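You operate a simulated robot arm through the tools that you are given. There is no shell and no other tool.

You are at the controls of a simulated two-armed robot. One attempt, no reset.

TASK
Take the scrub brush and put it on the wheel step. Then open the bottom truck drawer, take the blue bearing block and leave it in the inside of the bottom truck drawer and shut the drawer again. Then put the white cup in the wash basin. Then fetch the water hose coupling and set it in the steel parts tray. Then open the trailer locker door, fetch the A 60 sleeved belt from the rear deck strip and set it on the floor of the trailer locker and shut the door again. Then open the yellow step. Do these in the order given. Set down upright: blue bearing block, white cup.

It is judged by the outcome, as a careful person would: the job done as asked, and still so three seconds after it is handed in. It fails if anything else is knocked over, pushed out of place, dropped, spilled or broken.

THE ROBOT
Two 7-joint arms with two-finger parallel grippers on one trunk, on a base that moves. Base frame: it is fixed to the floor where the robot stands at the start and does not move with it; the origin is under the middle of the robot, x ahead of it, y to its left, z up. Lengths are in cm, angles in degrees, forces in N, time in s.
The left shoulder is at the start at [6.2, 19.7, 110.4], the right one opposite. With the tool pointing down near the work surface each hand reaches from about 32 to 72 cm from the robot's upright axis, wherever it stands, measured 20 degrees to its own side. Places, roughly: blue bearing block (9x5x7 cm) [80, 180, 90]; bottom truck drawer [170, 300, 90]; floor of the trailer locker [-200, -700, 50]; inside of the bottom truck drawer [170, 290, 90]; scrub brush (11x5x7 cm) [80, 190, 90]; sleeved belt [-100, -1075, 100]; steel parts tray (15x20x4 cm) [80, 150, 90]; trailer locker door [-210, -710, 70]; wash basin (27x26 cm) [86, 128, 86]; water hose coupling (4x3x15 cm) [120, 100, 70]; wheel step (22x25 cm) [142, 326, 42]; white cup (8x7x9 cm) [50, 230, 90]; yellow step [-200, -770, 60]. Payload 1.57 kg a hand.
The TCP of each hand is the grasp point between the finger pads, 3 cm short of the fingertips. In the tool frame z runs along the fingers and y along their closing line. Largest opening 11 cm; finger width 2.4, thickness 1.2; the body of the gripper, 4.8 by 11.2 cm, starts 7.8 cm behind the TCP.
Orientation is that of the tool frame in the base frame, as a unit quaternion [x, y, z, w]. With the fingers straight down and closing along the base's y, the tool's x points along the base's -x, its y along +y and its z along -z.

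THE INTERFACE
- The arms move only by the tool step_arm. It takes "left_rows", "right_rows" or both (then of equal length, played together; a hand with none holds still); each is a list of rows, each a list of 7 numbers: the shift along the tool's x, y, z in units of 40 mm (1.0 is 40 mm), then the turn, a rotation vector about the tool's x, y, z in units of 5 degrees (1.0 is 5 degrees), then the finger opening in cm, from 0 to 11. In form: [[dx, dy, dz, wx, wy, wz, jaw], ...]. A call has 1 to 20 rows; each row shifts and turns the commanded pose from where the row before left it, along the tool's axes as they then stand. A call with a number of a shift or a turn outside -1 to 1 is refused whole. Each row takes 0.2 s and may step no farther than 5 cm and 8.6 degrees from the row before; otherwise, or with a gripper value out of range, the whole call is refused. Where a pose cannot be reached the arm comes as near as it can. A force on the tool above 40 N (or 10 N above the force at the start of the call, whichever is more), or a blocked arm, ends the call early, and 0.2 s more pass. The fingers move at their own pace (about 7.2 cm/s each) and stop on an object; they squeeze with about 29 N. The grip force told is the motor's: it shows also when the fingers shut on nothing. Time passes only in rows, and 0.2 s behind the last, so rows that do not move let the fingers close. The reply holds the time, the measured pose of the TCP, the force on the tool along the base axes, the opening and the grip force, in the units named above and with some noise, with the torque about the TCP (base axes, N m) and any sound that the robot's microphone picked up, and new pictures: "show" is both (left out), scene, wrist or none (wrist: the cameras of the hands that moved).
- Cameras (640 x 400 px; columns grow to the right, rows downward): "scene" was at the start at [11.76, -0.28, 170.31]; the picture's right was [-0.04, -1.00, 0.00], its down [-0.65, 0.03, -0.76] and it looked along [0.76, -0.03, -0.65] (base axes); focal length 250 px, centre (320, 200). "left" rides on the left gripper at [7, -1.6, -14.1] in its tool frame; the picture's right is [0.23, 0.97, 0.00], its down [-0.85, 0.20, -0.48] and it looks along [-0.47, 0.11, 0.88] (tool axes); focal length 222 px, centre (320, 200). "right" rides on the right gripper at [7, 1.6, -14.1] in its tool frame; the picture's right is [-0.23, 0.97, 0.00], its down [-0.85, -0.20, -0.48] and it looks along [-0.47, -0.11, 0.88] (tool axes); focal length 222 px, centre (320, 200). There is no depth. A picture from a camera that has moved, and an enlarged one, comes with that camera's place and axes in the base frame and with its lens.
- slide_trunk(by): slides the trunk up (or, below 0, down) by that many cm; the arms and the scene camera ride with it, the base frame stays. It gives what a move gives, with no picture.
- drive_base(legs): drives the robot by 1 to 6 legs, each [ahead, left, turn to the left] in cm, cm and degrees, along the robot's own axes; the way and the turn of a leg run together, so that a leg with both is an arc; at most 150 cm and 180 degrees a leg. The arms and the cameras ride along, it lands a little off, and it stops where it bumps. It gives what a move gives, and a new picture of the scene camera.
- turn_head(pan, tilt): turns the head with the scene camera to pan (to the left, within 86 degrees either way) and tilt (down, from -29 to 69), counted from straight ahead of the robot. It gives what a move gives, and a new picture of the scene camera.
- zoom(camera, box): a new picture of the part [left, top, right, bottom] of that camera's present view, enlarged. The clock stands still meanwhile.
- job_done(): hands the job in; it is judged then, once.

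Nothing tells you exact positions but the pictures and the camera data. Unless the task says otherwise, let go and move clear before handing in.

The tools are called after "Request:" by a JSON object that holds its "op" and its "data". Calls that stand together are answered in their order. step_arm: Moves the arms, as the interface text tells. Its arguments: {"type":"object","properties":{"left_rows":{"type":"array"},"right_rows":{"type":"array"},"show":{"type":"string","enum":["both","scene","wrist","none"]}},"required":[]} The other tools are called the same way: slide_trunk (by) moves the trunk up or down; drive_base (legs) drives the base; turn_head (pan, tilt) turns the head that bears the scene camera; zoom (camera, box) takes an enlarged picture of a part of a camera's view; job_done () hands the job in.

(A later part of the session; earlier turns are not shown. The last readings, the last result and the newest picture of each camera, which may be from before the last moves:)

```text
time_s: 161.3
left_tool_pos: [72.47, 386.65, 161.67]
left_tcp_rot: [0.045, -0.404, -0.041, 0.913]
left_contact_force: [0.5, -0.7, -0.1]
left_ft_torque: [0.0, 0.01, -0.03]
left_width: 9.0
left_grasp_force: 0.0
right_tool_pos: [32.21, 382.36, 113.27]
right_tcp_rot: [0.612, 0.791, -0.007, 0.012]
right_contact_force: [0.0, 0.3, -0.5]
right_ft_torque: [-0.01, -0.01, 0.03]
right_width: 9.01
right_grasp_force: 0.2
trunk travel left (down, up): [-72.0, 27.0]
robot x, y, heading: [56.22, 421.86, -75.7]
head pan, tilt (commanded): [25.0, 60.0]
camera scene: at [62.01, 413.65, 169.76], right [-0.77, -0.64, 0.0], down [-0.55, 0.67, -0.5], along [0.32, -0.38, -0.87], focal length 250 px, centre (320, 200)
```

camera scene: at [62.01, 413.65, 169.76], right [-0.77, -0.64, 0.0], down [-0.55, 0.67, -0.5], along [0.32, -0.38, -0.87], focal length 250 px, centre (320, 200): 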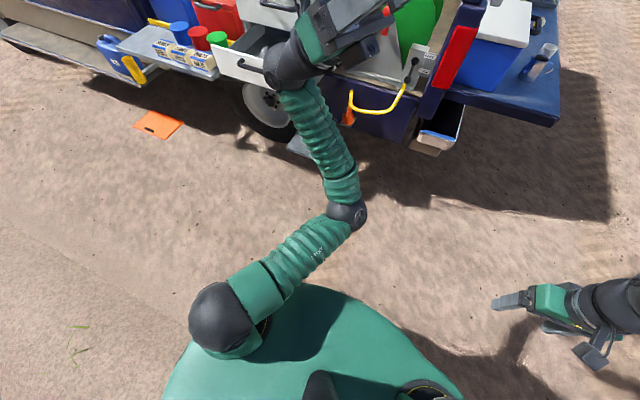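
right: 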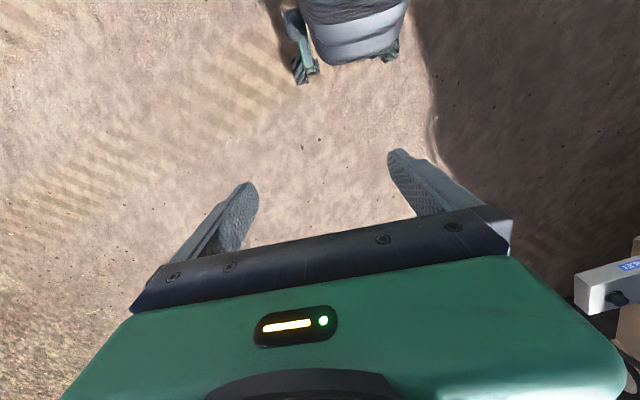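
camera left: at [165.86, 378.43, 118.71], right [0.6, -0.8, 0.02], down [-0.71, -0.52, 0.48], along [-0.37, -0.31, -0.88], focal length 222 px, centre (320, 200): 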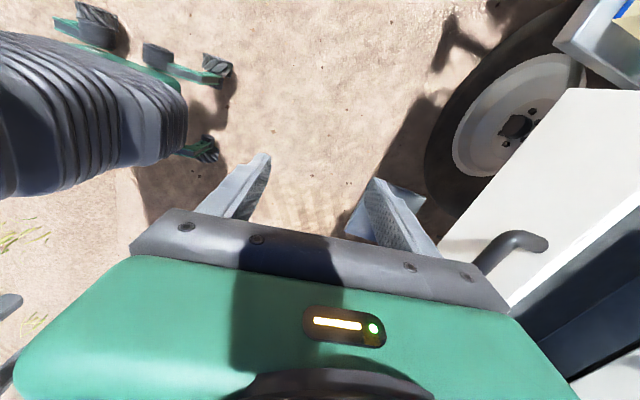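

Progressing without blocking. I keep rolling the hand over clockwise toward right and down.

Request:
{"op": "step_arm", "data": {"left_rows": [[-0.15, 0, 0, 0, -0.5, 0, 9], [-0.15, 0, 0, 0, -0.5, 0, 9], [-0.15, 0, 0, 0, -0.5, 0, 9], [0, 0, 0, 0, 0, 0, 9], [-0.15, 0, 0, 0, -0.5, 0, 9], [-0.15, 0, 0, 0, -0.5, 0, 9], [-0.15, 0, 0, 0, -0.5, 0, 9], [0, 0, 0, 0, 0, 0, 9], [-0.15, 0, 0, 0, -0.5, 0, 9], [-0.15, 0, 0, 0, -0.5, 0, 9], [-0.15, 0, 0, 0, -0.5, 0, 9], [0, 0, 0, 0, 0, 0, 9], [-0.15, 0, 0, 0, -0.5, 0, 9], [-0.15, 0, 0, 0, -0.5, 0, 9], [-0.15, 0, 0, 0, -0.5, 0, 9], [-0.15, 0, 0, 0, -0.5, 0, 9], [-0.15, 0, 0, 0, -0.5, 0, 9]], "show": "scene"}}

```text
time_s: 164.9
left_tool_pos: [69.07, 387.56, 154.45]
left_tcp_rot: [0.031, -0.653, -0.054, 0.755]
left_contact_force: [-0.1, 0.2, -0.6]
left_ft_torque: [-0.03, -0.01, 0.0]
left_width: 9.0
left_grasp_force: 0.0
right_tool_pos: [32.27, 382.37, 113.19]
right_tcp_rot: [0.613, 0.79, -0.007, 0.013]
right_contact_force: [-0.3, -0.1, 0.2]
right_ft_torque: [0.0, -0.02, -0.02]
right_width: 8.99
right_grasp_force: 0.0
trunk travel left (down, up): [-72.0, 27.0]
robot x, y, heading: [56.72, 422.13, -75.4]
head pan, tilt (commanded): [25.0, 60.0]
camera scene: at [62.02, 413.63, 169.76], right [-0.77, -0.64, 0.0], down [-0.55, 0.67, -0.5], along [0.32, -0.38, -0.87], focal length 250 px, centre (320, 200)
```

scene: 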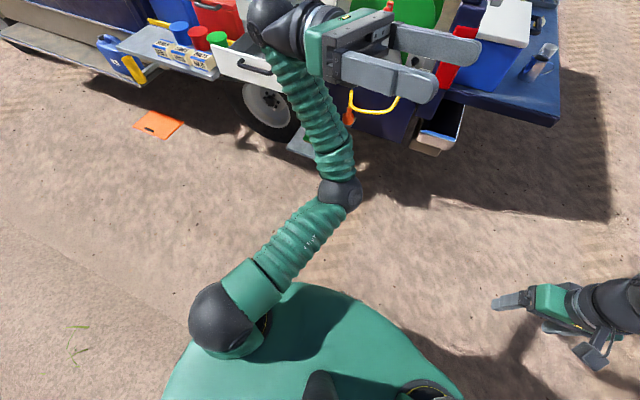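

Hand now points right. I shift the whole hand left to carry the elbow outward.

Request:
{"op": "step_arm", "data": {"left_rows": [[0, 0, -0.3, 0, 0, 0, 9], [0, 0, -0.5, 0, 0, 0, 9], [0, 0, -0.5, 0, 0, 0, 9], [0, 0, -0.5, 0, 0, 0, 9], [0, 0, -0.5, 0, 0, 0, 9], [0, 0, -0.5, 0, 0, 0, 9], [0, 0, 0, 0, 0, 0, 9], [0, 0, -0.5, 0, 0, 0, 9], [0, 0, -0.5, 0, 0, 0, 9], [0, 0, -0.5, 0, 0, 0, 9], [0, 0, -0.5, 0, 0, 0, 9]], "show": "scene"}}

```text
time_s: 167.3
left_tool_pos: [84.37, 392.5, 152.01]
left_tcp_rot: [0.031, -0.653, -0.052, 0.755]
left_contact_force: [0.4, 0.0, 0.1]
left_ft_torque: [-0.03, 0.0, -0.02]
left_width: 8.98
left_grasp_force: 0.0
left hand out of reach, approached as far as the arm can: row 4, 5, 6, 8, 9, 10, 11
right_tool_pos: [32.22, 382.35, 113.11]
right_tcp_rot: [0.612, 0.791, -0.008, 0.012]
right_contact_force: [0.8, 0.2, 0.9]
right_ft_torque: [-0.02, 0.01, -0.01]
right_width: 8.99
right_grasp_force: 0.1
trunk travel left (down, up): [-72.0, 27.0]
robot x, y, heading: [56.89, 421.91, -75.2]
head pan, tilt (commanded): [25.0, 60.0]
camera scene: at [62.19, 413.73, 169.76], right [-0.77, -0.64, 0.0], down [-0.55, 0.67, -0.5], along [0.32, -0.38, -0.87], focal length 250 px, centre (320, 200)
```

scene: 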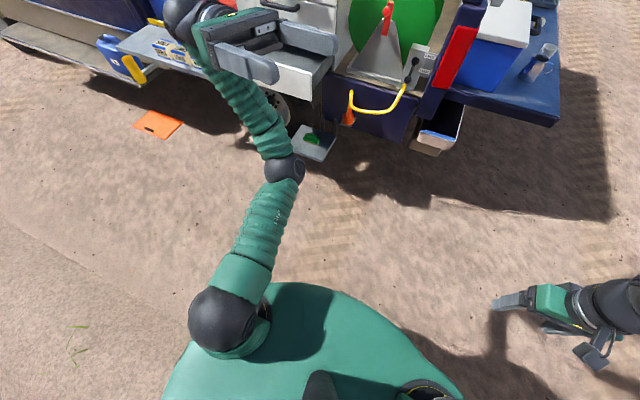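

Elbow is moving outward. Now I rotate forearm and hand clockwise about the upper arm so the forearm swings to the right.

Request:
{"op": "step_arm", "data": {"left_rows": [[-0.094, -0.161, 0.289, 0.084, -0.44, -0.219, 9], [-0.094, -0.161, 0.289, 0.084, -0.44, -0.219, 9], [-0.094, -0.161, 0.289, 0.084, -0.44, -0.219, 9], [0, 0, 0, 0, 0, 0, 9], [-0.094, -0.161, 0.289, 0.084, -0.44, -0.219, 9], [-0.094, -0.161, 0.289, 0.084, -0.44, -0.219, 9], [-0.094, -0.161, 0.289, 0.084, -0.44, -0.219, 9], [0, 0, 0, 0, 0, 0, 9], [-0.094, -0.161, 0.289, 0.084, -0.44, -0.219, 9], [-0.094, -0.161, 0.289, 0.084, -0.44, -0.219, 9], [-0.094, -0.161, 0.289, 0.084, -0.44, -0.219, 9], [0, 0, 0, 0, 0, 0, 9], [-0.094, -0.161, 0.289, 0.084, -0.44, -0.219, 9], [-0.094, -0.161, 0.289, 0.084, -0.44, -0.219, 9], [-0.094, -0.161, 0.289, 0.084, -0.44, -0.219, 9]], "show": "scene"}}

```text
time_s: 170.5
left_tool_pos: [73.3, 411.28, 137.05]
left_tcp_rot: [-0.125, 0.806, 0.114, -0.567]
left_contact_force: [0.2, 0.4, 0.2]
left_ft_torque: [-0.03, 0.04, 0.04]
left_width: 8.98
left_grasp_force: 0.0
left hand out of reach, approached as far as the arm can: row 1, 2, 3, 5, 6, 7, 9, 10, 11, 13, 14, 15
right_tool_pos: [32.06, 382.3, 113.14]
right_tcp_rot: [0.612, 0.791, -0.008, 0.013]
right_contact_force: [-0.9, -0.5, 0.1]
right_ft_torque: [0.0, 0.0, 0.01]
right_width: 9.02
right_grasp_force: 0.1
trunk travel left (down, up): [-72.0, 27.0]
robot x, y, heading: [56.52, 421.99, -75.3]
head pan, tilt (commanded): [25.0, 60.0]
camera scene: at [62.04, 413.72, 169.76], right [-0.77, -0.64, 0.0], down [-0.55, 0.67, -0.5], along [0.32, -0.38, -0.87], focal length 250 px, centre (320, 200)
```

scene: 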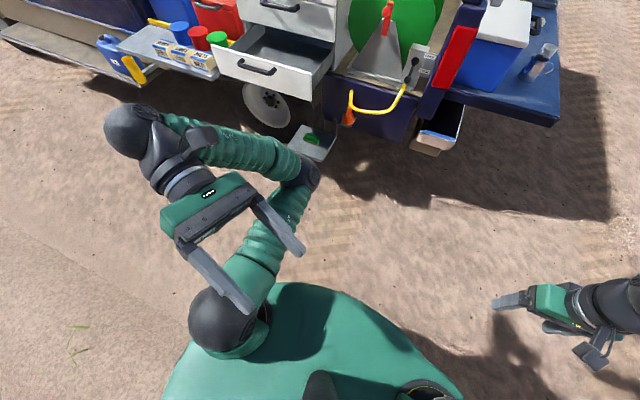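

The left arm is now folded compactly in front of the chest (about 43 cm forward at most), which is a safe parking pose. I'll continue the work with the right arm. I return the right hand to neutral and drive around to the tailgate.

Request:
{"op": "step_arm", "data": {"right_rows": [[0, 0.8, 0, 0, 0, 0, 9], [0, 0.8, 0, 0, 0, 0, 9], [0, 0.8, 0, 0, 0, 0, 9], [0, 0.8, 0, 0, 0, 0, 9], [0, 0.8, 0, 0, 0, 0, 9], [0, 0.4, 0, 0, 0, 0, 9]], "show": "none"}}

Request:
{"op": "drive_base", "data": {"legs": [[0, -140, 0], [0, 0, 90]]}}

Request:
{"op": "turn_head", "data": {"pan": -30, "tilt": 25}}

```text
time_s: 171.9
left_tool_pos: [73.37, 411.29, 136.98]
left_tcp_rot: [-0.125, 0.806, 0.114, -0.568]
left_contact_force: [0.1, -1.1, -0.1]
left_ft_torque: [-0.01, -0.03, 0.01]
left_width: 8.99
left_grasp_force: 0.1
right_tool_pos: [49.49, 387.1, 113.53]
right_tcp_rot: [0.612, 0.791, -0.007, 0.014]
right_contact_force: [-0.3, -0.7, -0.6]
right_ft_torque: [0.01, -0.01, 0.01]
right_width: 9.01
right_grasp_force: 0.0
trunk travel left (down, up): [-72.0, 27.0]
robot x, y, heading: [56.72, 421.71, -75.3]
head pan, tilt (commanded): [25.0, 60.0]
```

```text
time_s: 182.8
left_tool_pos: [-69.47, 400.57, 136.97]
left_tcp_rot: [0.666, -0.473, 0.326, 0.476]
left_contact_force: [-0.7, 0.4, -0.3]
left_ft_torque: [-0.02, 0.04, -0.02]
left_width: 9.0
left_grasp_force: 0.1
right_tool_pos: [-44.66, 377.29, 113.55]
right_tcp_rot: [-0.139, 0.99, 0.006, 0.014]
right_contact_force: [-0.3, -0.1, 0.0]
right_ft_torque: [0.03, 0.0, -0.01]
right_width: 8.98
right_grasp_force: 0.0
trunk travel left (down, up): [-72.0, 27.0]
robot x, y, heading: [-79.7, 383.93, 16.3]
head pan, tilt (commanded): [25.0, 60.0]
camera scene: at [-71.54, 389.26, 169.74], right [0.66, -0.75, 0.0], down [-0.65, -0.57, -0.5], along [0.38, 0.33, -0.87], focal length 250 px, centre (320, 200)
```

scene: 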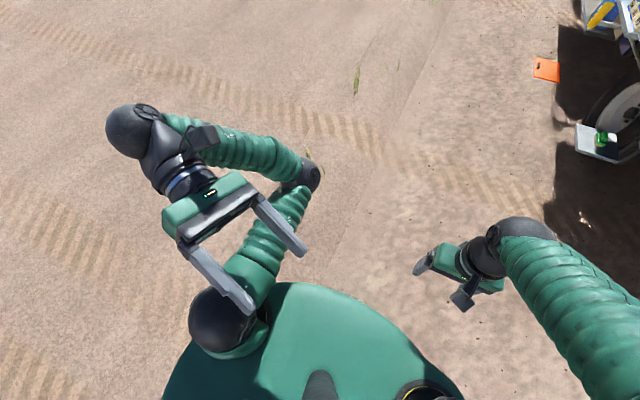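

```text
time_s: 184.0
left_tool_pos: [-69.51, 400.65, 137.03]
left_tcp_rot: [0.664, -0.474, 0.326, 0.477]
left_contact_force: [0.3, 0.2, 0.0]
left_ft_torque: [-0.03, 0.0, -0.01]
left_width: 9.0
left_grasp_force: 0.0
right_tool_pos: [-44.6, 377.45, 113.56]
right_tcp_rot: [-0.139, 0.99, 0.006, 0.015]
right_contact_force: [0.3, -0.5, -0.2]
right_ft_torque: [0.03, 0.02, 0.0]
right_width: 8.99
right_grasp_force: 0.0
trunk travel left (down, up): [-72.0, 27.0]
robot x, y, heading: [-79.48, 384.14, 16.4]
head pan, tilt (commanded): [-30.0, 25.0]
camera scene: at [-67.62, 382.82, 174.73], right [-0.24, -0.97, 0.0], down [-0.41, 0.1, -0.91], along [0.88, -0.22, -0.42], focal length 250 px, centre (320, 200)
```

scene: 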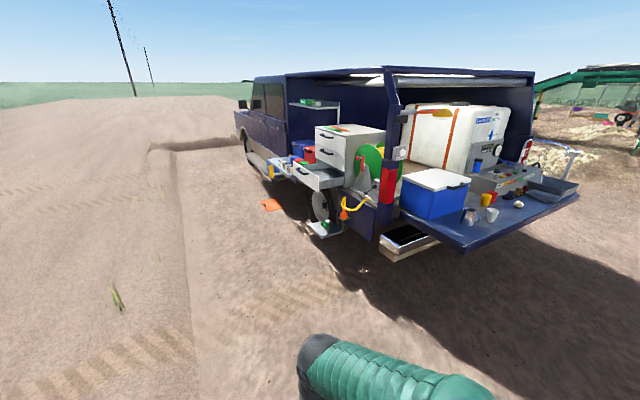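

Clear path. I drive right along behind the truck to face the blocks, then approach.

Request:
{"op": "drive_base", "data": {"legs": [[0, -111, 0], [0, -111, 0]]}}

Request:
{"op": "turn_head", "data": {"pan": -5, "tilt": 45}}

```text
time_s: 185.0
left_tool_pos: [-69.64, 400.57, 136.98]
left_tcp_rot: [0.661, -0.475, 0.329, 0.48]
left_contact_force: [0.4, -0.7, -0.2]
left_ft_torque: [0.0, 0.01, -0.01]
left_width: 8.99
left_grasp_force: 0.0
right_tool_pos: [-44.55, 376.97, 113.73]
right_tcp_rot: [-0.138, 0.99, 0.001, 0.016]
right_contact_force: [0.0, -0.6, 0.1]
right_ft_torque: [0.02, 0.01, -0.03]
right_width: 8.98
right_grasp_force: 0.0
trunk travel left (down, up): [-72.0, 27.0]
robot x, y, heading: [-79.04, 382.49, 16.3]
head pan, tilt (commanded): [-30.0, 25.0]
stopped in leg 1: the force on the tool passed its limit at 50 N (the readings are from after the stop); the commanded pose is now the measured one
camera scene: at [-67.65, 382.92, 174.77], right [-0.24, -0.97, 0.01], down [-0.41, 0.09, -0.91], along [0.88, -0.22, -0.42], focal length 250 px, centre (320, 200)
```

scene: 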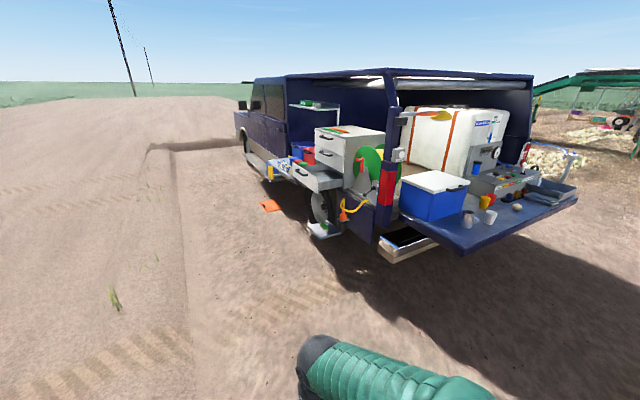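

```text
time_s: 185.9
left_tool_pos: [-69.6, 400.27, 137.0]
left_tcp_rot: [0.661, -0.475, 0.327, 0.479]
left_contact_force: [0.7, 0.0, -0.2]
left_ft_torque: [-0.03, -0.01, 0.01]
left_width: 9.0
left_grasp_force: 0.0
right_tool_pos: [-44.65, 376.7, 113.67]
right_tcp_rot: [-0.138, 0.99, 0.002, 0.016]
right_contact_force: [-0.1, 0.5, -0.2]
right_ft_torque: [-0.07, -0.01, -0.05]
right_width: 8.98
right_grasp_force: 0.1
trunk travel left (down, up): [-72.0, 27.0]
robot x, y, heading: [-79.53, 382.79, 16.2]
head pan, tilt (commanded): [-5.0, 45.0]
camera scene: at [-68.48, 386.25, 171.69], right [0.19, -0.98, 0.01], down [-0.69, -0.14, -0.71], along [0.69, 0.13, -0.71], focal length 250 px, centre (320, 200)
```

scene: 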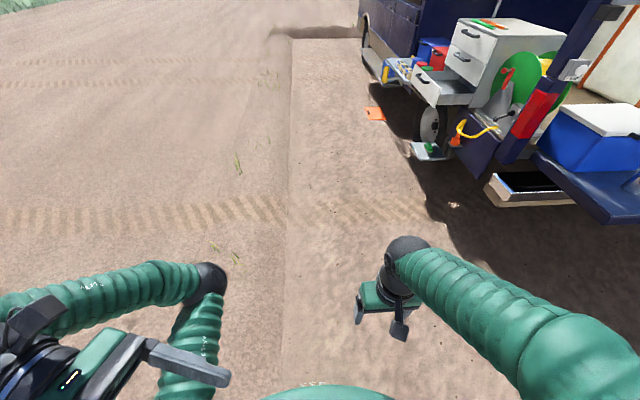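

The drive stopped early due to a force spike on a tool; nothing seems touching. I try a small move.

Request:
{"op": "drive_base", "data": {"legs": [[0, -15, 0]]}}

```text
time_s: 186.8
left_tool_pos: [-69.56, 399.66, 136.81]
left_tcp_rot: [0.658, -0.475, 0.331, 0.482]
left_contact_force: [-0.6, -0.6, -0.5]
left_ft_torque: [0.03, 0.0, -0.01]
left_width: 9.0
left_grasp_force: 0.0
right_tool_pos: [-44.48, 375.88, 113.82]
right_tcp_rot: [-0.14, 0.99, -0.002, 0.016]
right_contact_force: [-0.1, 1.0, 0.3]
right_ft_torque: [-0.06, -0.03, 0.03]
right_width: 9.0
right_grasp_force: 0.1
trunk travel left (down, up): [-72.0, 27.0]
robot x, y, heading: [-78.8, 380.96, 16.2]
head pan, tilt (commanded): [-5.0, 45.0]
stopped in leg 1: the force on the tool passed its limit at 65 N (the readings are from after the stop); the commanded pose is now the measured one
camera scene: at [-68.31, 385.55, 171.68], right [0.19, -0.98, 0.01], down [-0.69, -0.15, -0.71], along [0.7, 0.13, -0.71], focal length 250 px, centre (320, 200)
```

scene: 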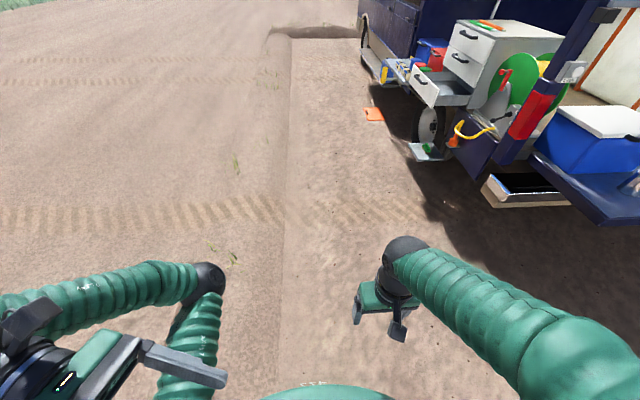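

The folded left hand is probably brushing its own upper arm when the base accelerates. I open that fold a little by reversing the last swing.

Request:
{"op": "step_arm", "data": {"left_rows": [[0.05, 0.08, -0.15, -0.04, 0.22, 0.11, 9], [0.094, 0.161, -0.289, -0.084, 0.44, 0.219, 9], [0.094, 0.161, -0.289, -0.084, 0.44, 0.219, 9], [0.094, 0.161, -0.289, -0.084, 0.44, 0.219, 9], [0, 0, 0, 0, 0, 0, 9], [0.094, 0.161, -0.289, -0.084, 0.44, 0.219, 9], [0.094, 0.161, -0.289, -0.084, 0.44, 0.219, 9], [0.094, 0.161, -0.289, -0.084, 0.44, 0.219, 9], [0, 0, 0, 0, 0, 0, 9], [0.094, 0.161, -0.289, -0.084, 0.44, 0.219, 9], [0.094, 0.161, -0.289, -0.084, 0.44, 0.219, 9], [0.094, 0.161, -0.289, -0.084, 0.44, 0.219, 9]], "show": "none"}}

Request:
{"op": "turn_head", "data": {"pan": 25, "tilt": 60}}

```text
time_s: 189.4
left_tool_pos: [-74.03, 408.37, 143.74]
left_tcp_rot: [0.529, -0.449, 0.468, 0.548]
left_contact_force: [-0.7, 0.7, 0.0]
left_ft_torque: [0.0, 0.03, -0.02]
left_width: 9.0
left_grasp_force: 0.1
right_tool_pos: [-44.18, 374.82, 113.74]
right_tcp_rot: [-0.139, 0.99, 0.003, 0.016]
right_contact_force: [-0.1, -0.9, -0.3]
right_ft_torque: [-0.04, 0.01, 0.01]
right_width: 9.02
right_grasp_force: 0.0
trunk travel left (down, up): [-72.0, 27.0]
robot x, y, heading: [-78.47, 380.94, 16.0]
head pan, tilt (commanded): [-5.0, 45.0]
```

```text
time_s: 190.3
left_tool_pos: [-73.83, 407.83, 143.75]
left_tcp_rot: [0.529, -0.451, 0.466, 0.548]
left_contact_force: [-0.1, -0.1, 0.4]
left_ft_torque: [-0.01, -0.01, 0.0]
left_width: 9.0
left_grasp_force: 0.0
right_tool_pos: [-44.03, 374.4, 113.5]
right_tcp_rot: [-0.137, 0.99, 0.003, 0.016]
right_contact_force: [0.9, 0.0, -0.6]
right_ft_torque: [0.04, -0.04, 0.01]
right_width: 9.03
right_grasp_force: 0.1
trunk travel left (down, up): [-72.0, 27.0]
robot x, y, heading: [-78.86, 380.68, 15.9]
head pan, tilt (commanded): [25.0, 60.0]
camera scene: at [-70.71, 386.51, 169.73], right [0.66, -0.75, 0.0], down [-0.65, -0.57, -0.5], along [0.38, 0.33, -0.87], focal length 250 px, centre (320, 200)
```

scene: 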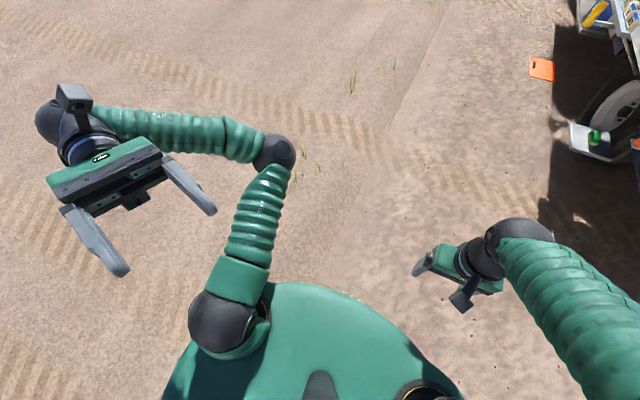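

The left hand is now clear of its own arm. I retry the drive.

Request:
{"op": "drive_base", "data": {"legs": [[0, -20, 0]]}}

```text
time_s: 191.9
left_tool_pos: [-68.54, 389.26, 143.73]
left_tcp_rot: [0.529, -0.449, 0.469, 0.547]
left_contact_force: [-0.7, 0.3, -0.1]
left_ft_torque: [-0.02, 0.0, 0.01]
left_width: 8.98
left_grasp_force: 0.1
right_tool_pos: [-38.62, 355.85, 113.78]
right_tcp_rot: [-0.141, 0.99, 0.003, 0.016]
right_contact_force: [0.1, 0.1, 0.1]
right_ft_torque: [-0.05, 0.03, -0.01]
right_width: 8.99
right_grasp_force: 0.0
trunk travel left (down, up): [-72.0, 27.0]
robot x, y, heading: [-73.16, 362.02, 16.4]
head pan, tilt (commanded): [25.0, 60.0]
camera scene: at [-65.35, 368.06, 169.71], right [0.66, -0.75, 0.0], down [-0.65, -0.58, -0.5], along [0.37, 0.33, -0.87], focal length 250 px, centre (320, 200)
```

scene: 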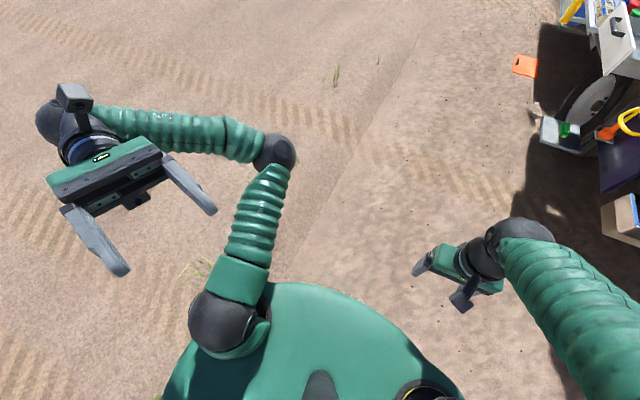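

Driving works again. I continue right to face the blocks.

Request:
{"op": "drive_base", "data": {"legs": [[0, -100, 0], [0, -100, 0]]}}

Request:
{"op": "turn_head", "data": {"pan": -5, "tilt": 40}}

```text
time_s: 201.7
left_tool_pos: [-11.14, 202.05, 143.83]
left_tcp_rot: [0.533, -0.446, 0.471, 0.543]
left_contact_force: [1.0, 0.4, -0.1]
left_ft_torque: [-0.02, 0.02, 0.03]
left_width: 9.0
left_grasp_force: 0.0
right_tool_pos: [19.11, 169.08, 113.65]
right_tcp_rot: [-0.146, 0.989, 0.005, 0.016]
right_contact_force: [-0.6, -0.7, 0.2]
right_ft_torque: [0.0, -0.03, -0.01]
right_width: 9.02
right_grasp_force: 0.1
trunk travel left (down, up): [-72.0, 27.0]
robot x, y, heading: [-15.7, 174.74, 17.3]
head pan, tilt (commanded): [25.0, 60.0]
camera scene: at [-7.73, 180.75, 169.73], right [0.67, -0.74, 0.0], down [-0.64, -0.58, -0.5], along [0.37, 0.33, -0.87], focal length 250 px, centre (320, 200)
```

scene: 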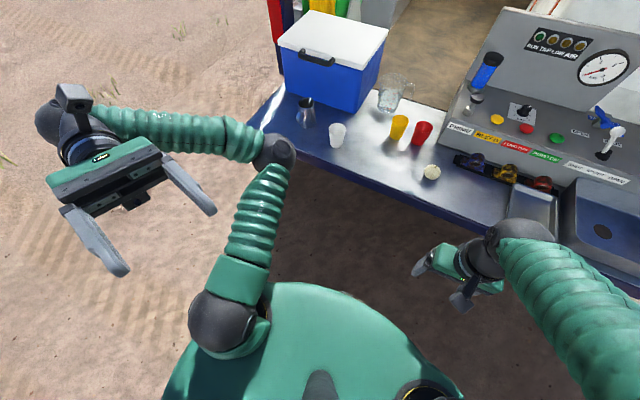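

```text
time_s: 202.6
left_tool_pos: [-11.25, 201.71, 143.9]
left_tcp_rot: [0.534, -0.446, 0.471, 0.543]
left_contact_force: [0.4, 0.1, 0.7]
left_ft_torque: [0.01, 0.03, -0.03]
left_width: 9.01
left_grasp_force: 0.0
right_tool_pos: [19.17, 168.89, 113.62]
right_tcp_rot: [-0.145, 0.989, 0.005, 0.016]
right_contact_force: [0.3, -0.3, -0.4]
right_ft_torque: [0.01, 0.05, 0.04]
right_width: 8.99
right_grasp_force: 0.1
trunk travel left (down, up): [-72.0, 27.0]
robot x, y, heading: [-15.65, 174.72, 16.9]
head pan, tilt (commanded): [-5.0, 40.0]
camera scene: at [-4.29, 177.82, 172.4], right [0.21, -0.98, 0.0], down [-0.63, -0.14, -0.76], along [0.75, 0.16, -0.64], focal length 250 px, centre (320, 200)
```

scene: 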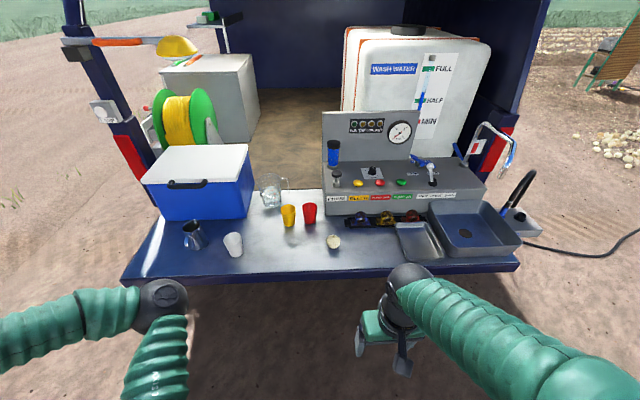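

Request:
{"op": "zoom", "data": {"camera": "scene", "box": [320, 180, 440, 260]}}

Request:
{"op": "zoom", "data": {"camera": "scene", "box": [170, 160, 340, 270]}}

```text
5.00 times, centred on (380, 220) of scene
camera zoom: at [-4.29, 177.82, 172.4], right [0.21, -0.98, 0.0], down [-0.63, -0.14, -0.76], along [0.75, 0.16, -0.64], focal length 1249 px, centre (20, 100)
```

zoom: 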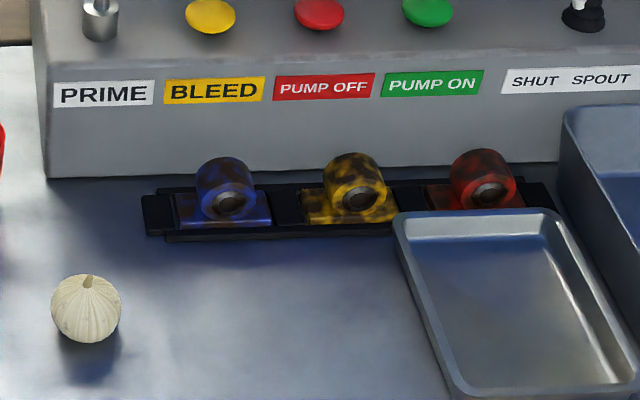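

```text
3.64 times, centred on (255, 215) of scene
camera zoom: at [-4.29, 177.82, 172.4], right [0.21, -0.98, 0.0], down [-0.63, -0.14, -0.76], along [0.75, 0.16, -0.64], focal length 908 px, centre (556, 146)
```

zoom: 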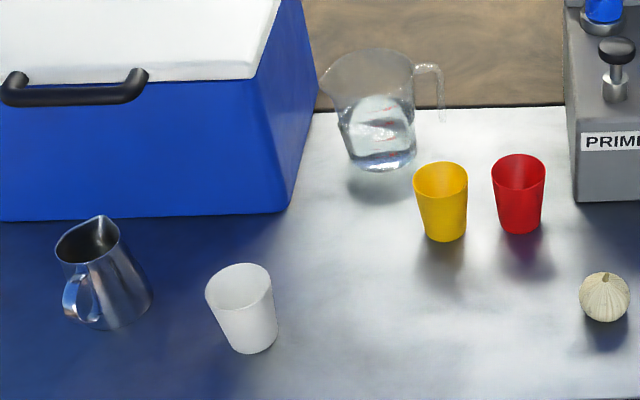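

The blue block sits at about [84.7, 176.8] with its long base along the rack. I drive in so the right hand reaches it.

Request:
{"op": "drive_base", "data": {"legs": [[37, -6, -1]]}}

Request:
{"op": "turn_head", "data": {"pan": -10, "tilt": 50}}

```text
time_s: 205.0
left_tool_pos: [26.44, 206.66, 143.83]
left_tcp_rot: [0.529, -0.452, 0.466, 0.547]
left_contact_force: [0.3, 0.3, -0.1]
left_ft_torque: [0.0, -0.03, -0.02]
left_width: 8.99
left_grasp_force: 0.1
right_tool_pos: [56.25, 173.29, 113.77]
right_tcp_rot: [-0.139, 0.99, 0.005, 0.017]
right_contact_force: [0.2, -0.4, 0.5]
right_ft_torque: [-0.03, 0.0, 0.0]
right_width: 9.0
right_grasp_force: 0.0
trunk travel left (down, up): [-72.0, 27.0]
robot x, y, heading: [21.66, 179.89, 15.9]
head pan, tilt (commanded): [-5.0, 40.0]
camera scene: at [32.86, 182.64, 172.43], right [0.19, -0.98, 0.0], down [-0.63, -0.13, -0.77], along [0.75, 0.15, -0.64], focal length 250 px, centre (320, 200)
```

scene: 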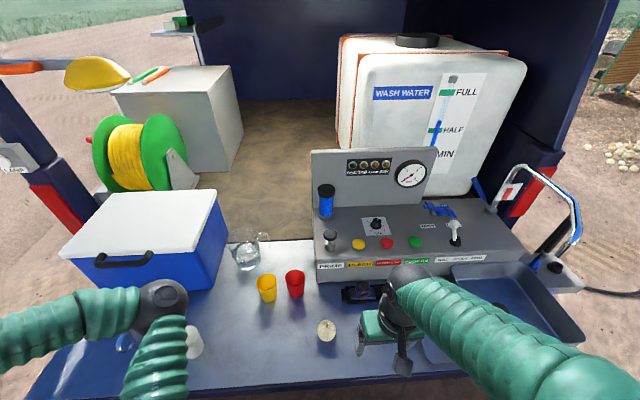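

```text
time_s: 205.7
left_tool_pos: [26.68, 206.84, 143.93]
left_tcp_rot: [0.529, -0.451, 0.466, 0.547]
left_contact_force: [-0.4, 0.1, 0.2]
left_ft_torque: [0.0, -0.03, -0.02]
left_width: 8.99
left_grasp_force: 0.1
right_tool_pos: [56.48, 173.44, 113.61]
right_tcp_rot: [-0.138, 0.99, 0.004, 0.016]
right_contact_force: [-0.4, -0.9, 0.2]
right_ft_torque: [0.0, 0.02, 0.01]
right_width: 9.0
right_grasp_force: 0.0
trunk travel left (down, up): [-72.0, 27.0]
robot x, y, heading: [21.36, 180.09, 16.1]
head pan, tilt (commanded): [-10.0, 50.0]
camera scene: at [32.5, 181.83, 170.99], right [0.11, -0.99, 0.0], down [-0.76, -0.08, -0.64], along [0.64, 0.07, -0.77], focal length 250 px, centre (320, 200)
```

scene: 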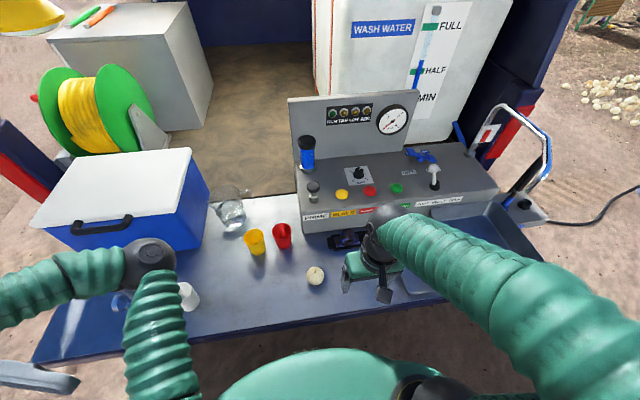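

I extend the right hand over the blue block and check with the wrist camera.

Request:
{"op": "step_arm", "data": {"right_rows": [[-0.6, -0.1, 0.0, 0, 0.36, 0, 9], [-0.8, -0.14, 0.2, 0, 0, 0, 9], [-0.8, -0.14, 0.3, 0, 0, 0, 9], [-0.8, -0.14, 0.3, 0, 0, 0, 9], [-0.8, -0.14, 0.3, 0, 0, 0, 9], [-0.8, -0.14, 0.3, 0, 0, 0, 9], [-0.8, -0.14, 0.3, 0, 0, 0, 9], [-0.8, -0.14, 0.3, 0, 0, 0, 9], [-0.5, -0.08, 0.2, 0, 0, 0, 9], [0, 0, 0, 0, 0, 0, 9]]}}

```text
time_s: 207.9
left_tool_pos: [26.54, 206.62, 143.95]
left_tcp_rot: [0.53, -0.451, 0.466, 0.547]
left_contact_force: [1.1, 0.0, -0.4]
left_ft_torque: [-0.04, 0.05, 0.01]
left_width: 8.99
left_grasp_force: 0.0
right_tool_pos: [83.64, 176.44, 105.06]
right_tcp_rot: [-0.138, 0.99, 0.003, 0.001]
right_contact_force: [-0.1, -0.6, 0.1]
right_ft_torque: [0.04, -0.01, 0.03]
right_width: 9.03
right_grasp_force: 0.2
trunk travel left (down, up): [-72.0, 27.0]
robot x, y, heading: [21.64, 179.9, 15.9]
head pan, tilt (commanded): [-10.0, 50.0]
camera scene: at [32.6, 181.77, 170.99], right [0.11, -0.99, 0.0], down [-0.76, -0.08, -0.64], along [0.64, 0.07, -0.77], focal length 250 px, centre (320, 200)
camera right: at [76.42, 175.93, 119.05], right [-0.05, 1.0, 0.01], down [0.88, 0.04, 0.48], along [0.48, 0.03, -0.88], focal length 222 px, centre (320, 200)
```

scene: 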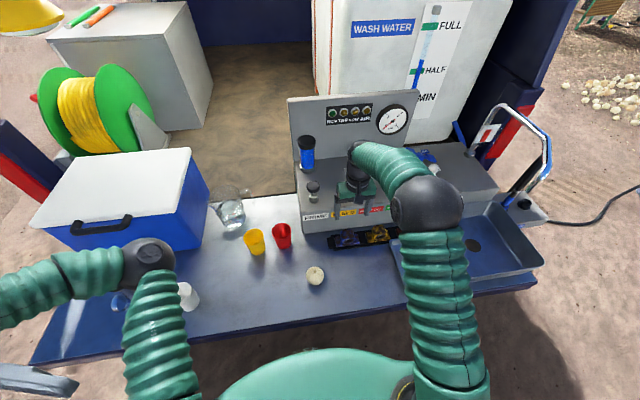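
right: 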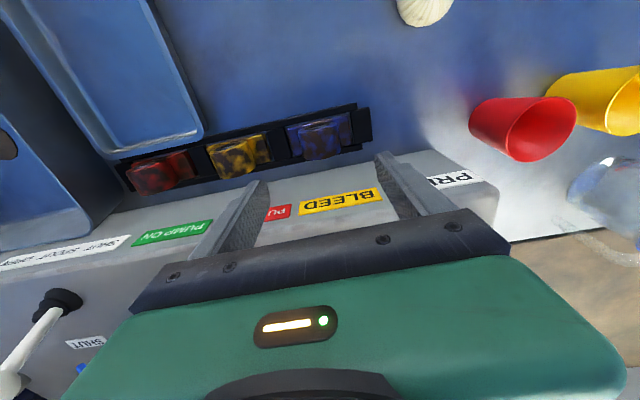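

Request:
{"op": "zoom", "data": {"camera": "right", "box": [240, 90, 400, 190]}}

```text
4.00 times, centred on (320, 140) of right
camera zoom: at [76.42, 175.93, 119.05], right [-0.05, 1.0, 0.01], down [0.88, 0.04, 0.48], along [0.48, 0.03, -0.88], focal length 888 px, centre (320, 440)
```

zoom: 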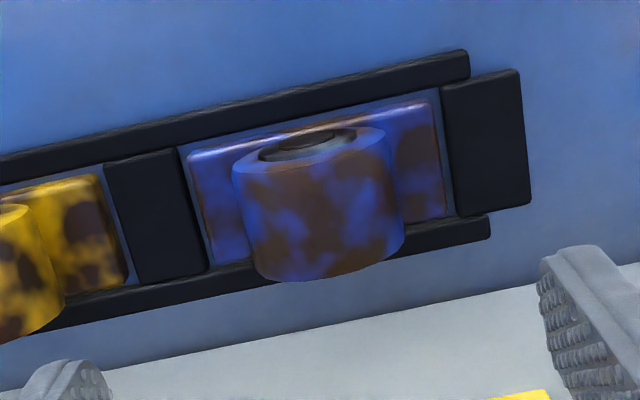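

The block sits in a rack pocket with its ring right under the hand. I descend with the fingers either side of the ring.

Request:
{"op": "step_arm", "data": {"right_rows": [[0.1, -0.02, 0.3, 0, 0, 0, 8], [0, 0, 0.7, 0, 0, 0, 8], [0, 0, 0.7, 0, 0, 0, 8], [0, 0, 0.7, 0, 0, 0, 8], [0, 0, 0.6, 0, 0, 0, 8], [0, 0, 0.4, 0, 0, 0, 8], [0, 0, 0.1, 0, 0, 0, 8]]}}

```text
time_s: 209.5
left_tool_pos: [26.58, 206.7, 143.98]
left_tcp_rot: [0.53, -0.451, 0.466, 0.547]
left_contact_force: [0.7, 0.1, 0.3]
left_ft_torque: [0.02, -0.04, 0.0]
left_width: 9.0
left_grasp_force: 0.1
right_tool_pos: [83.2, 176.21, 90.93]
right_tcp_rot: [-0.138, 0.99, 0.002, 0.002]
right_contact_force: [0.0, -0.7, 0.3]
right_ft_torque: [0.04, -0.04, -0.04]
right_width: 8.03
right_grasp_force: 0.1
trunk travel left (down, up): [-72.0, 27.0]
robot x, y, heading: [21.98, 179.85, 16.0]
head pan, tilt (commanded): [-10.0, 50.0]
camera scene: at [32.68, 181.8, 170.98], right [0.11, -0.99, 0.0], down [-0.76, -0.08, -0.64], along [0.64, 0.07, -0.77], focal length 250 px, centre (320, 200)
camera right: at [75.95, 175.66, 105.05], right [-0.05, 1.0, 0.01], down [0.88, 0.04, 0.48], along [0.48, 0.03, -0.88], focal length 222 px, centre (320, 200)
```

scene: 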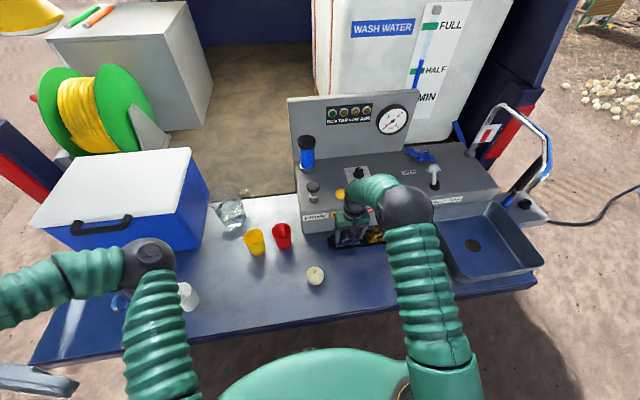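
right: 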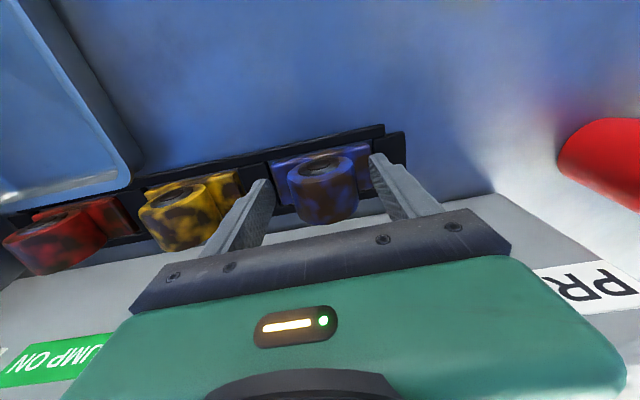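

Ring is between the fingers; closing.

Request:
{"op": "step_arm", "data": {"right_rows": [[0, 0, 0, 0, 0, 0, 4], [0, 0, 0, 0, 0, 0, 4], [0, 0, 0, 0, 0, 0, 4], [0, 0, 0, 0, 0, 0, 4]], "show": "wrist"}}

```text
time_s: 210.5
left_tool_pos: [26.55, 206.57, 143.85]
left_tcp_rot: [0.53, -0.451, 0.465, 0.547]
left_contact_force: [0.6, 0.0, 0.0]
left_ft_torque: [0.0, 0.0, -0.02]
left_width: 9.01
left_grasp_force: 0.0
right_tool_pos: [83.13, 176.14, 90.91]
right_tcp_rot: [-0.139, 0.99, 0.002, 0.001]
right_contact_force: [-0.2, 0.3, 0.3]
right_ft_torque: [-0.11, -0.06, 0.02]
right_width: 5.17
right_grasp_force: 29.3
trunk travel left (down, up): [-72.0, 27.0]
robot x, y, heading: [21.75, 180.05, 16.1]
head pan, tilt (commanded): [-10.0, 50.0]
camera right: at [75.95, 175.68, 105.06], right [-0.05, 1.0, 0.01], down [0.88, 0.04, 0.48], along [0.48, 0.03, -0.88], focal length 222 px, centre (320, 200)
```

right: 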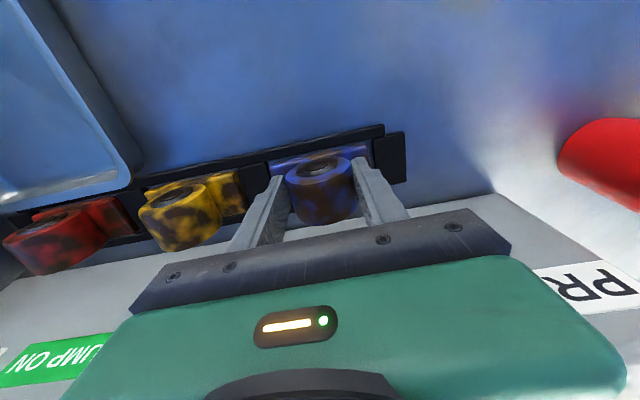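

Gripped at 5.17 cm. I lift it slowly straight out of the rack.

Request:
{"op": "step_arm", "data": {"right_rows": [[0, 0, -0.2, 0, 0, 0, 4], [0, 0, -0.3, 0, 0, 0, 4], [0, 0, -0.4, 0, 0, 0, 4], [0, 0, -0.5, 0, 0, 0, 4], [0, 0, -0.6, 0, 0, 0, 4], [0, 0, -0.6, 0, 0, 0, 4], [0, 0, -0.6, 0, 0, 0, 4], [0, 0, -0.6, 0, 0, 0, 4], [0, 0, -0.6, 0, 0, 0, 4], [0.5, 0, -0.6, 0, 0, 0, 4], [0.8, 0.1, -0.4, 0, 0, 0, 4], [0.8, 0.1, 0, 0, 0, 0, 4], [0.8, 0.1, 0, 0, 0, 0, 4], [0.8, 0.1, 0, 0, 0, 0, 4], [0.8, 0.1, 0, 0, 0, 0, 4], [0.8, 0.1, 0, 0, 0, 0, 4], [0.8, 0.1, 0, 0, 0, 0, 4]]}}

```text
time_s: 214.1
left_tool_pos: [26.5, 206.66, 143.95]
left_tcp_rot: [0.529, -0.452, 0.466, 0.547]
left_contact_force: [-0.2, 0.5, -0.2]
left_ft_torque: [0.0, 0.01, 0.0]
left_width: 8.99
left_grasp_force: 0.0
right_tool_pos: [58.55, 171.7, 112.16]
right_tcp_rot: [-0.138, 0.99, 0.003, 0.002]
right_contact_force: [-0.2, 0.8, -3.8]
right_ft_torque: [0.02, 0.02, 0.01]
right_width: 5.16
right_grasp_force: 28.7
trunk travel left (down, up): [-72.0, 27.0]
robot x, y, heading: [21.3, 180.05, 16.0]
head pan, tilt (commanded): [-10.0, 50.0]
camera scene: at [32.27, 181.69, 171.01], right [0.11, -0.99, 0.0], down [-0.76, -0.08, -0.64], along [0.64, 0.07, -0.77], focal length 250 px, centre (320, 200)
camera right: at [51.32, 171.22, 126.26], right [-0.05, 1.0, 0.01], down [0.88, 0.04, 0.48], along [0.48, 0.03, -0.88], focal length 222 px, centre (320, 200)
```

scene: 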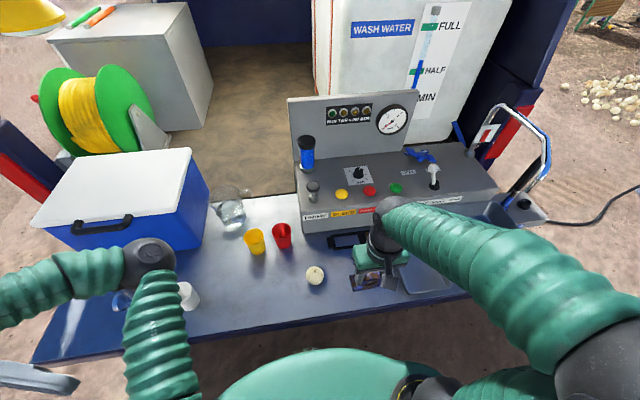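
right: 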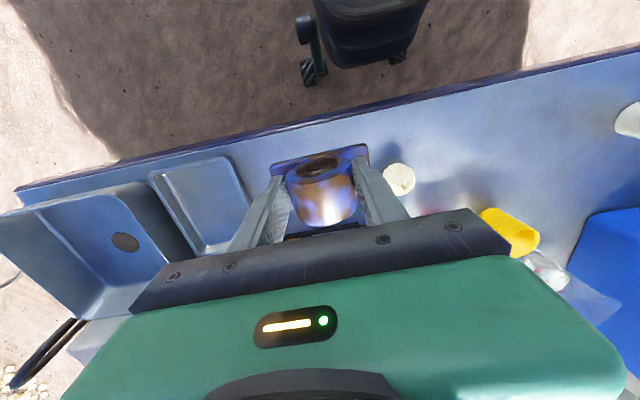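

The block is securely held. I back out and drive around to the open drawer.

Request:
{"op": "drive_base", "data": {"legs": [[-45, 0, 0], [0, 95, 0], [0, 95, 0]]}}

Request:
{"op": "turn_head", "data": {"pan": -15, "tilt": 25}}

```text
time_s: 226.0
left_tool_pos: [-69.62, 377.27, 143.94]
left_tcp_rot: [0.532, -0.449, 0.466, 0.546]
left_contact_force: [0.8, 0.2, -0.4]
left_ft_torque: [0.0, 0.02, 0.01]
left_width: 9.0
left_grasp_force: 0.1
right_tool_pos: [-37.41, 342.38, 112.11]
right_tcp_rot: [-0.141, 0.99, 0.004, 0.0]
right_contact_force: [0.5, -0.2, -3.9]
right_ft_torque: [-0.01, 0.01, 0.01]
right_width: 5.18
right_grasp_force: 28.4
trunk travel left (down, up): [-72.0, 27.0]
robot x, y, heading: [-74.49, 350.97, 16.0]
head pan, tilt (commanded): [-10.0, 50.0]
camera scene: at [-63.63, 352.4, 170.98], right [0.11, -0.99, 0.0], down [-0.76, -0.08, -0.64], along [0.64, 0.07, -0.77], focal length 250 px, centre (320, 200)
```

scene: 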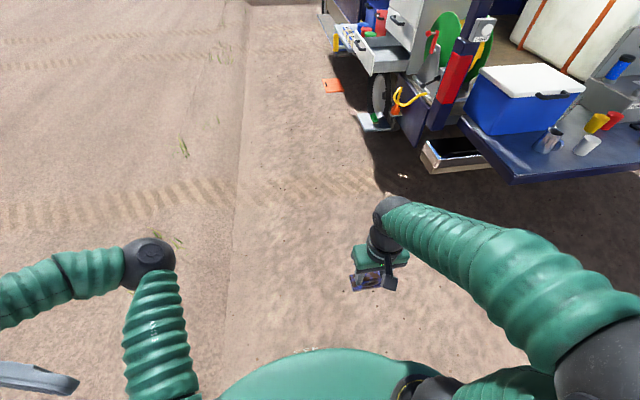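

```text
time_s: 226.9
left_tool_pos: [-69.76, 377.49, 144.03]
left_tcp_rot: [0.531, -0.449, 0.467, 0.546]
left_contact_force: [-0.3, 0.2, -0.2]
left_ft_torque: [-0.02, 0.01, -0.01]
left_width: 9.02
left_grasp_force: 0.1
right_tool_pos: [-37.56, 342.75, 112.1]
right_tcp_rot: [-0.141, 0.99, 0.003, 0.001]
right_contact_force: [0.8, -0.2, -3.6]
right_ft_torque: [-0.01, 0.0, 0.02]
right_width: 5.17
right_grasp_force: 29.1
trunk travel left (down, up): [-72.0, 27.0]
robot x, y, heading: [-74.57, 350.74, 16.1]
head pan, tilt (commanded): [-15.0, 25.0]
camera scene: at [-62.15, 351.98, 174.72], right [0.02, -1.0, 0.0], down [-0.42, -0.01, -0.91], along [0.91, 0.02, -0.42], focal length 250 px, centre (320, 200)
```

scene: 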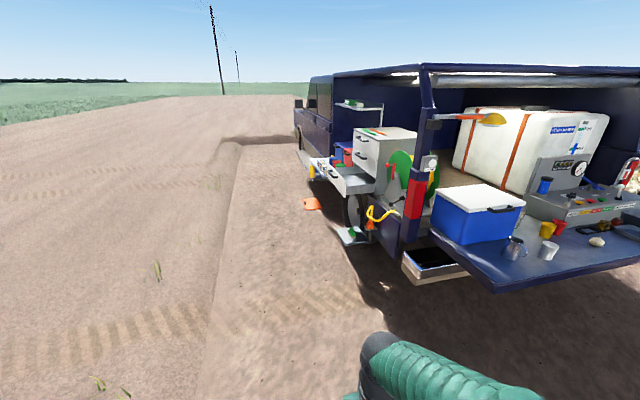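

Path is clear. I drive ahead along the truck's side and turn to face the drawer.

Request:
{"op": "drive_base", "data": {"legs": [[118, 0, 0], [117, 0, 0], [0, 0, -90]]}}

Request:
{"op": "turn_head", "data": {"pan": -10, "tilt": 45}}

```text
time_s: 242.3
left_tool_pos: [180.33, 406.48, 143.88]
left_tcp_rot: [0.049, -0.694, -0.064, 0.716]
left_contact_force: [0.3, 0.8, -0.1]
left_ft_torque: [0.01, -0.01, 0.0]
left_width: 8.99
left_grasp_force: 0.0
right_tool_pos: [144.61, 375.02, 112.11]
right_tcp_rot: [0.61, 0.792, 0.001, 0.004]
right_contact_force: [0.4, -0.4, -4.7]
right_ft_torque: [0.03, 0.01, 0.0]
right_width: 5.18
right_grasp_force: 29.2
trunk travel left (down, up): [-72.0, 27.0]
robot x, y, heading: [153.44, 411.91, -74.9]
head pan, tilt (commanded): [-15.0, 25.0]
camera scene: at [154.5, 399.45, 174.73], right [-1.0, 0.0, 0.0], down [0.0, 0.42, -0.91], along [0.0, -0.91, -0.42], focal length 250 px, centre (320, 200)
```

scene: 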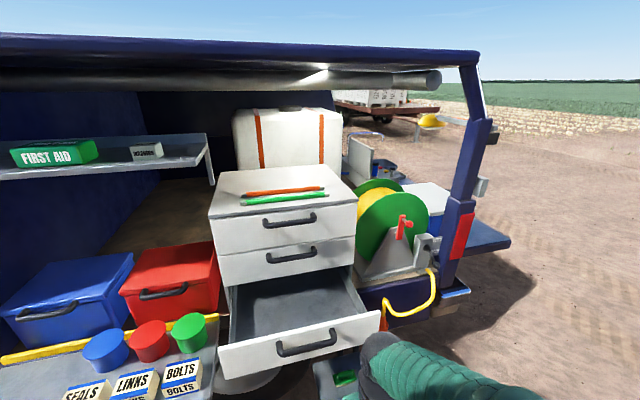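

```text
time_s: 243.2
left_tool_pos: [180.03, 406.48, 144.04]
left_tcp_rot: [0.049, -0.694, -0.064, 0.715]
left_contact_force: [0.7, 0.4, -0.4]
left_ft_torque: [-0.02, 0.01, -0.02]
left_width: 9.01
left_grasp_force: 0.1
right_tool_pos: [144.54, 374.98, 112.21]
right_tcp_rot: [0.61, 0.792, 0.001, 0.003]
right_contact_force: [0.0, 0.1, -3.9]
right_ft_torque: [0.03, -0.01, -0.03]
right_width: 5.17
right_grasp_force: 29.5
trunk travel left (down, up): [-72.0, 27.0]
robot x, y, heading: [153.21, 411.7, -75.0]
head pan, tilt (commanded): [-10.0, 45.0]
camera scene: at [155.18, 400.57, 171.68], right [-1.0, -0.09, 0.0], down [-0.06, 0.7, -0.71], along [0.06, -0.7, -0.71], focal length 250 px, centre (320, 200)
```

scene: 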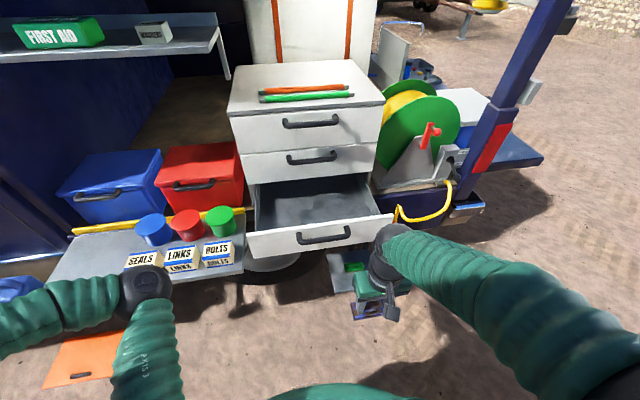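

The open drawer's handle is near [159, 345], and its opening is centred near [162.4, 331]. I approach by 21 cm.

Request:
{"op": "drive_base", "data": {"legs": [[21, 0, 0]]}}

Request:
{"op": "turn_head", "data": {"pan": -8, "tilt": 52}}

```text
time_s: 244.8
left_tool_pos: [185.5, 386.93, 143.98]
left_tcp_rot: [0.048, -0.695, -0.062, 0.715]
left_contact_force: [0.3, -1.0, -0.2]
left_ft_torque: [0.03, -0.03, -0.01]
left_width: 9.0
left_grasp_force: 0.0
right_tool_pos: [149.96, 355.22, 112.31]
right_tcp_rot: [0.609, 0.794, 0.0, 0.003]
right_contact_force: [0.3, -0.4, -4.2]
right_ft_torque: [0.04, -0.01, 0.02]
right_width: 5.18
right_grasp_force: 28.9
trunk travel left (down, up): [-72.0, 27.0]
robot x, y, heading: [158.79, 391.65, -74.8]
head pan, tilt (commanded): [-10.0, 45.0]
camera scene: at [160.49, 380.96, 171.71], right [-1.0, -0.09, 0.0], down [-0.06, 0.7, -0.71], along [0.06, -0.71, -0.71], focal length 250 px, centre (320, 200)
```

scene: 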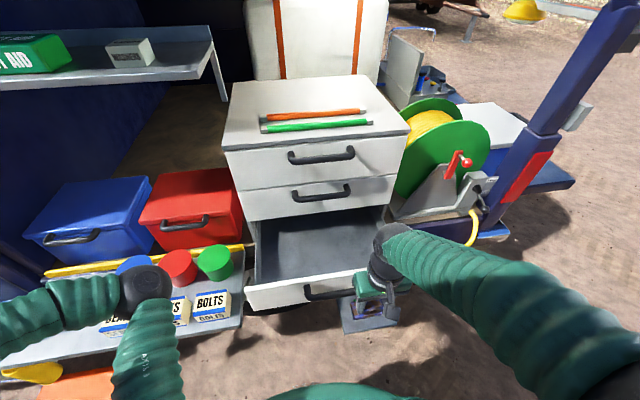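

```text
time_s: 245.5
left_tool_pos: [185.58, 386.43, 144.08]
left_tcp_rot: [0.05, -0.694, -0.063, 0.715]
left_contact_force: [-0.2, -0.3, -0.4]
left_ft_torque: [0.0, 0.02, 0.01]
left_width: 8.98
left_grasp_force: 0.1
right_tool_pos: [150.17, 354.83, 112.12]
right_tcp_rot: [0.61, 0.793, 0.001, 0.003]
right_contact_force: [0.5, -0.1, -3.8]
right_ft_torque: [0.07, 0.01, -0.02]
right_width: 5.19
right_grasp_force: 29.0
trunk travel left (down, up): [-72.0, 27.0]
robot x, y, heading: [158.78, 391.68, -74.9]
head pan, tilt (commanded): [-8.0, 52.0]
camera scene: at [160.81, 381.18, 170.73], right [-0.99, -0.12, 0.0], down [-0.1, 0.78, -0.62], along [0.08, -0.61, -0.79], focal length 250 px, centre (320, 200)
```

scene: 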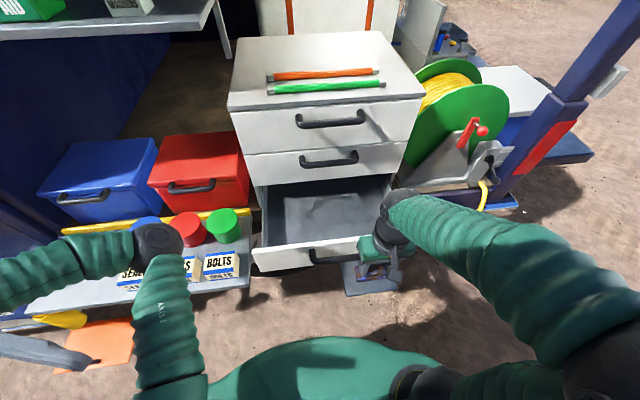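

Request:
{"op": "zoom", "data": {"camera": "scene", "box": [230, 140, 420, 290]}}

```text
2.67 times, centred on (325, 215) of scene
camera zoom: at [160.81, 381.18, 170.73], right [-0.99, -0.12, 0.0], down [-0.1, 0.78, -0.62], along [0.08, -0.61, -0.79], focal length 666 px, centre (307, 160)
```

zoom: 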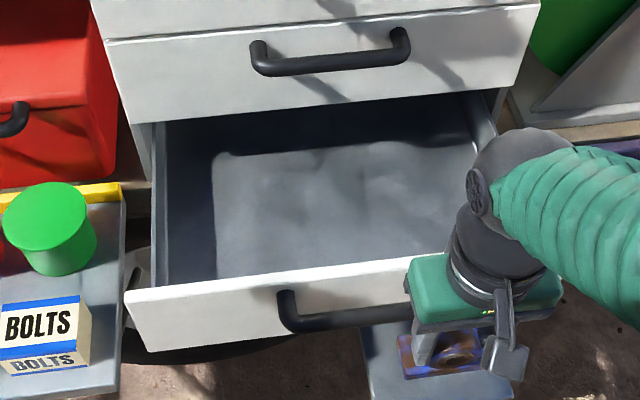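

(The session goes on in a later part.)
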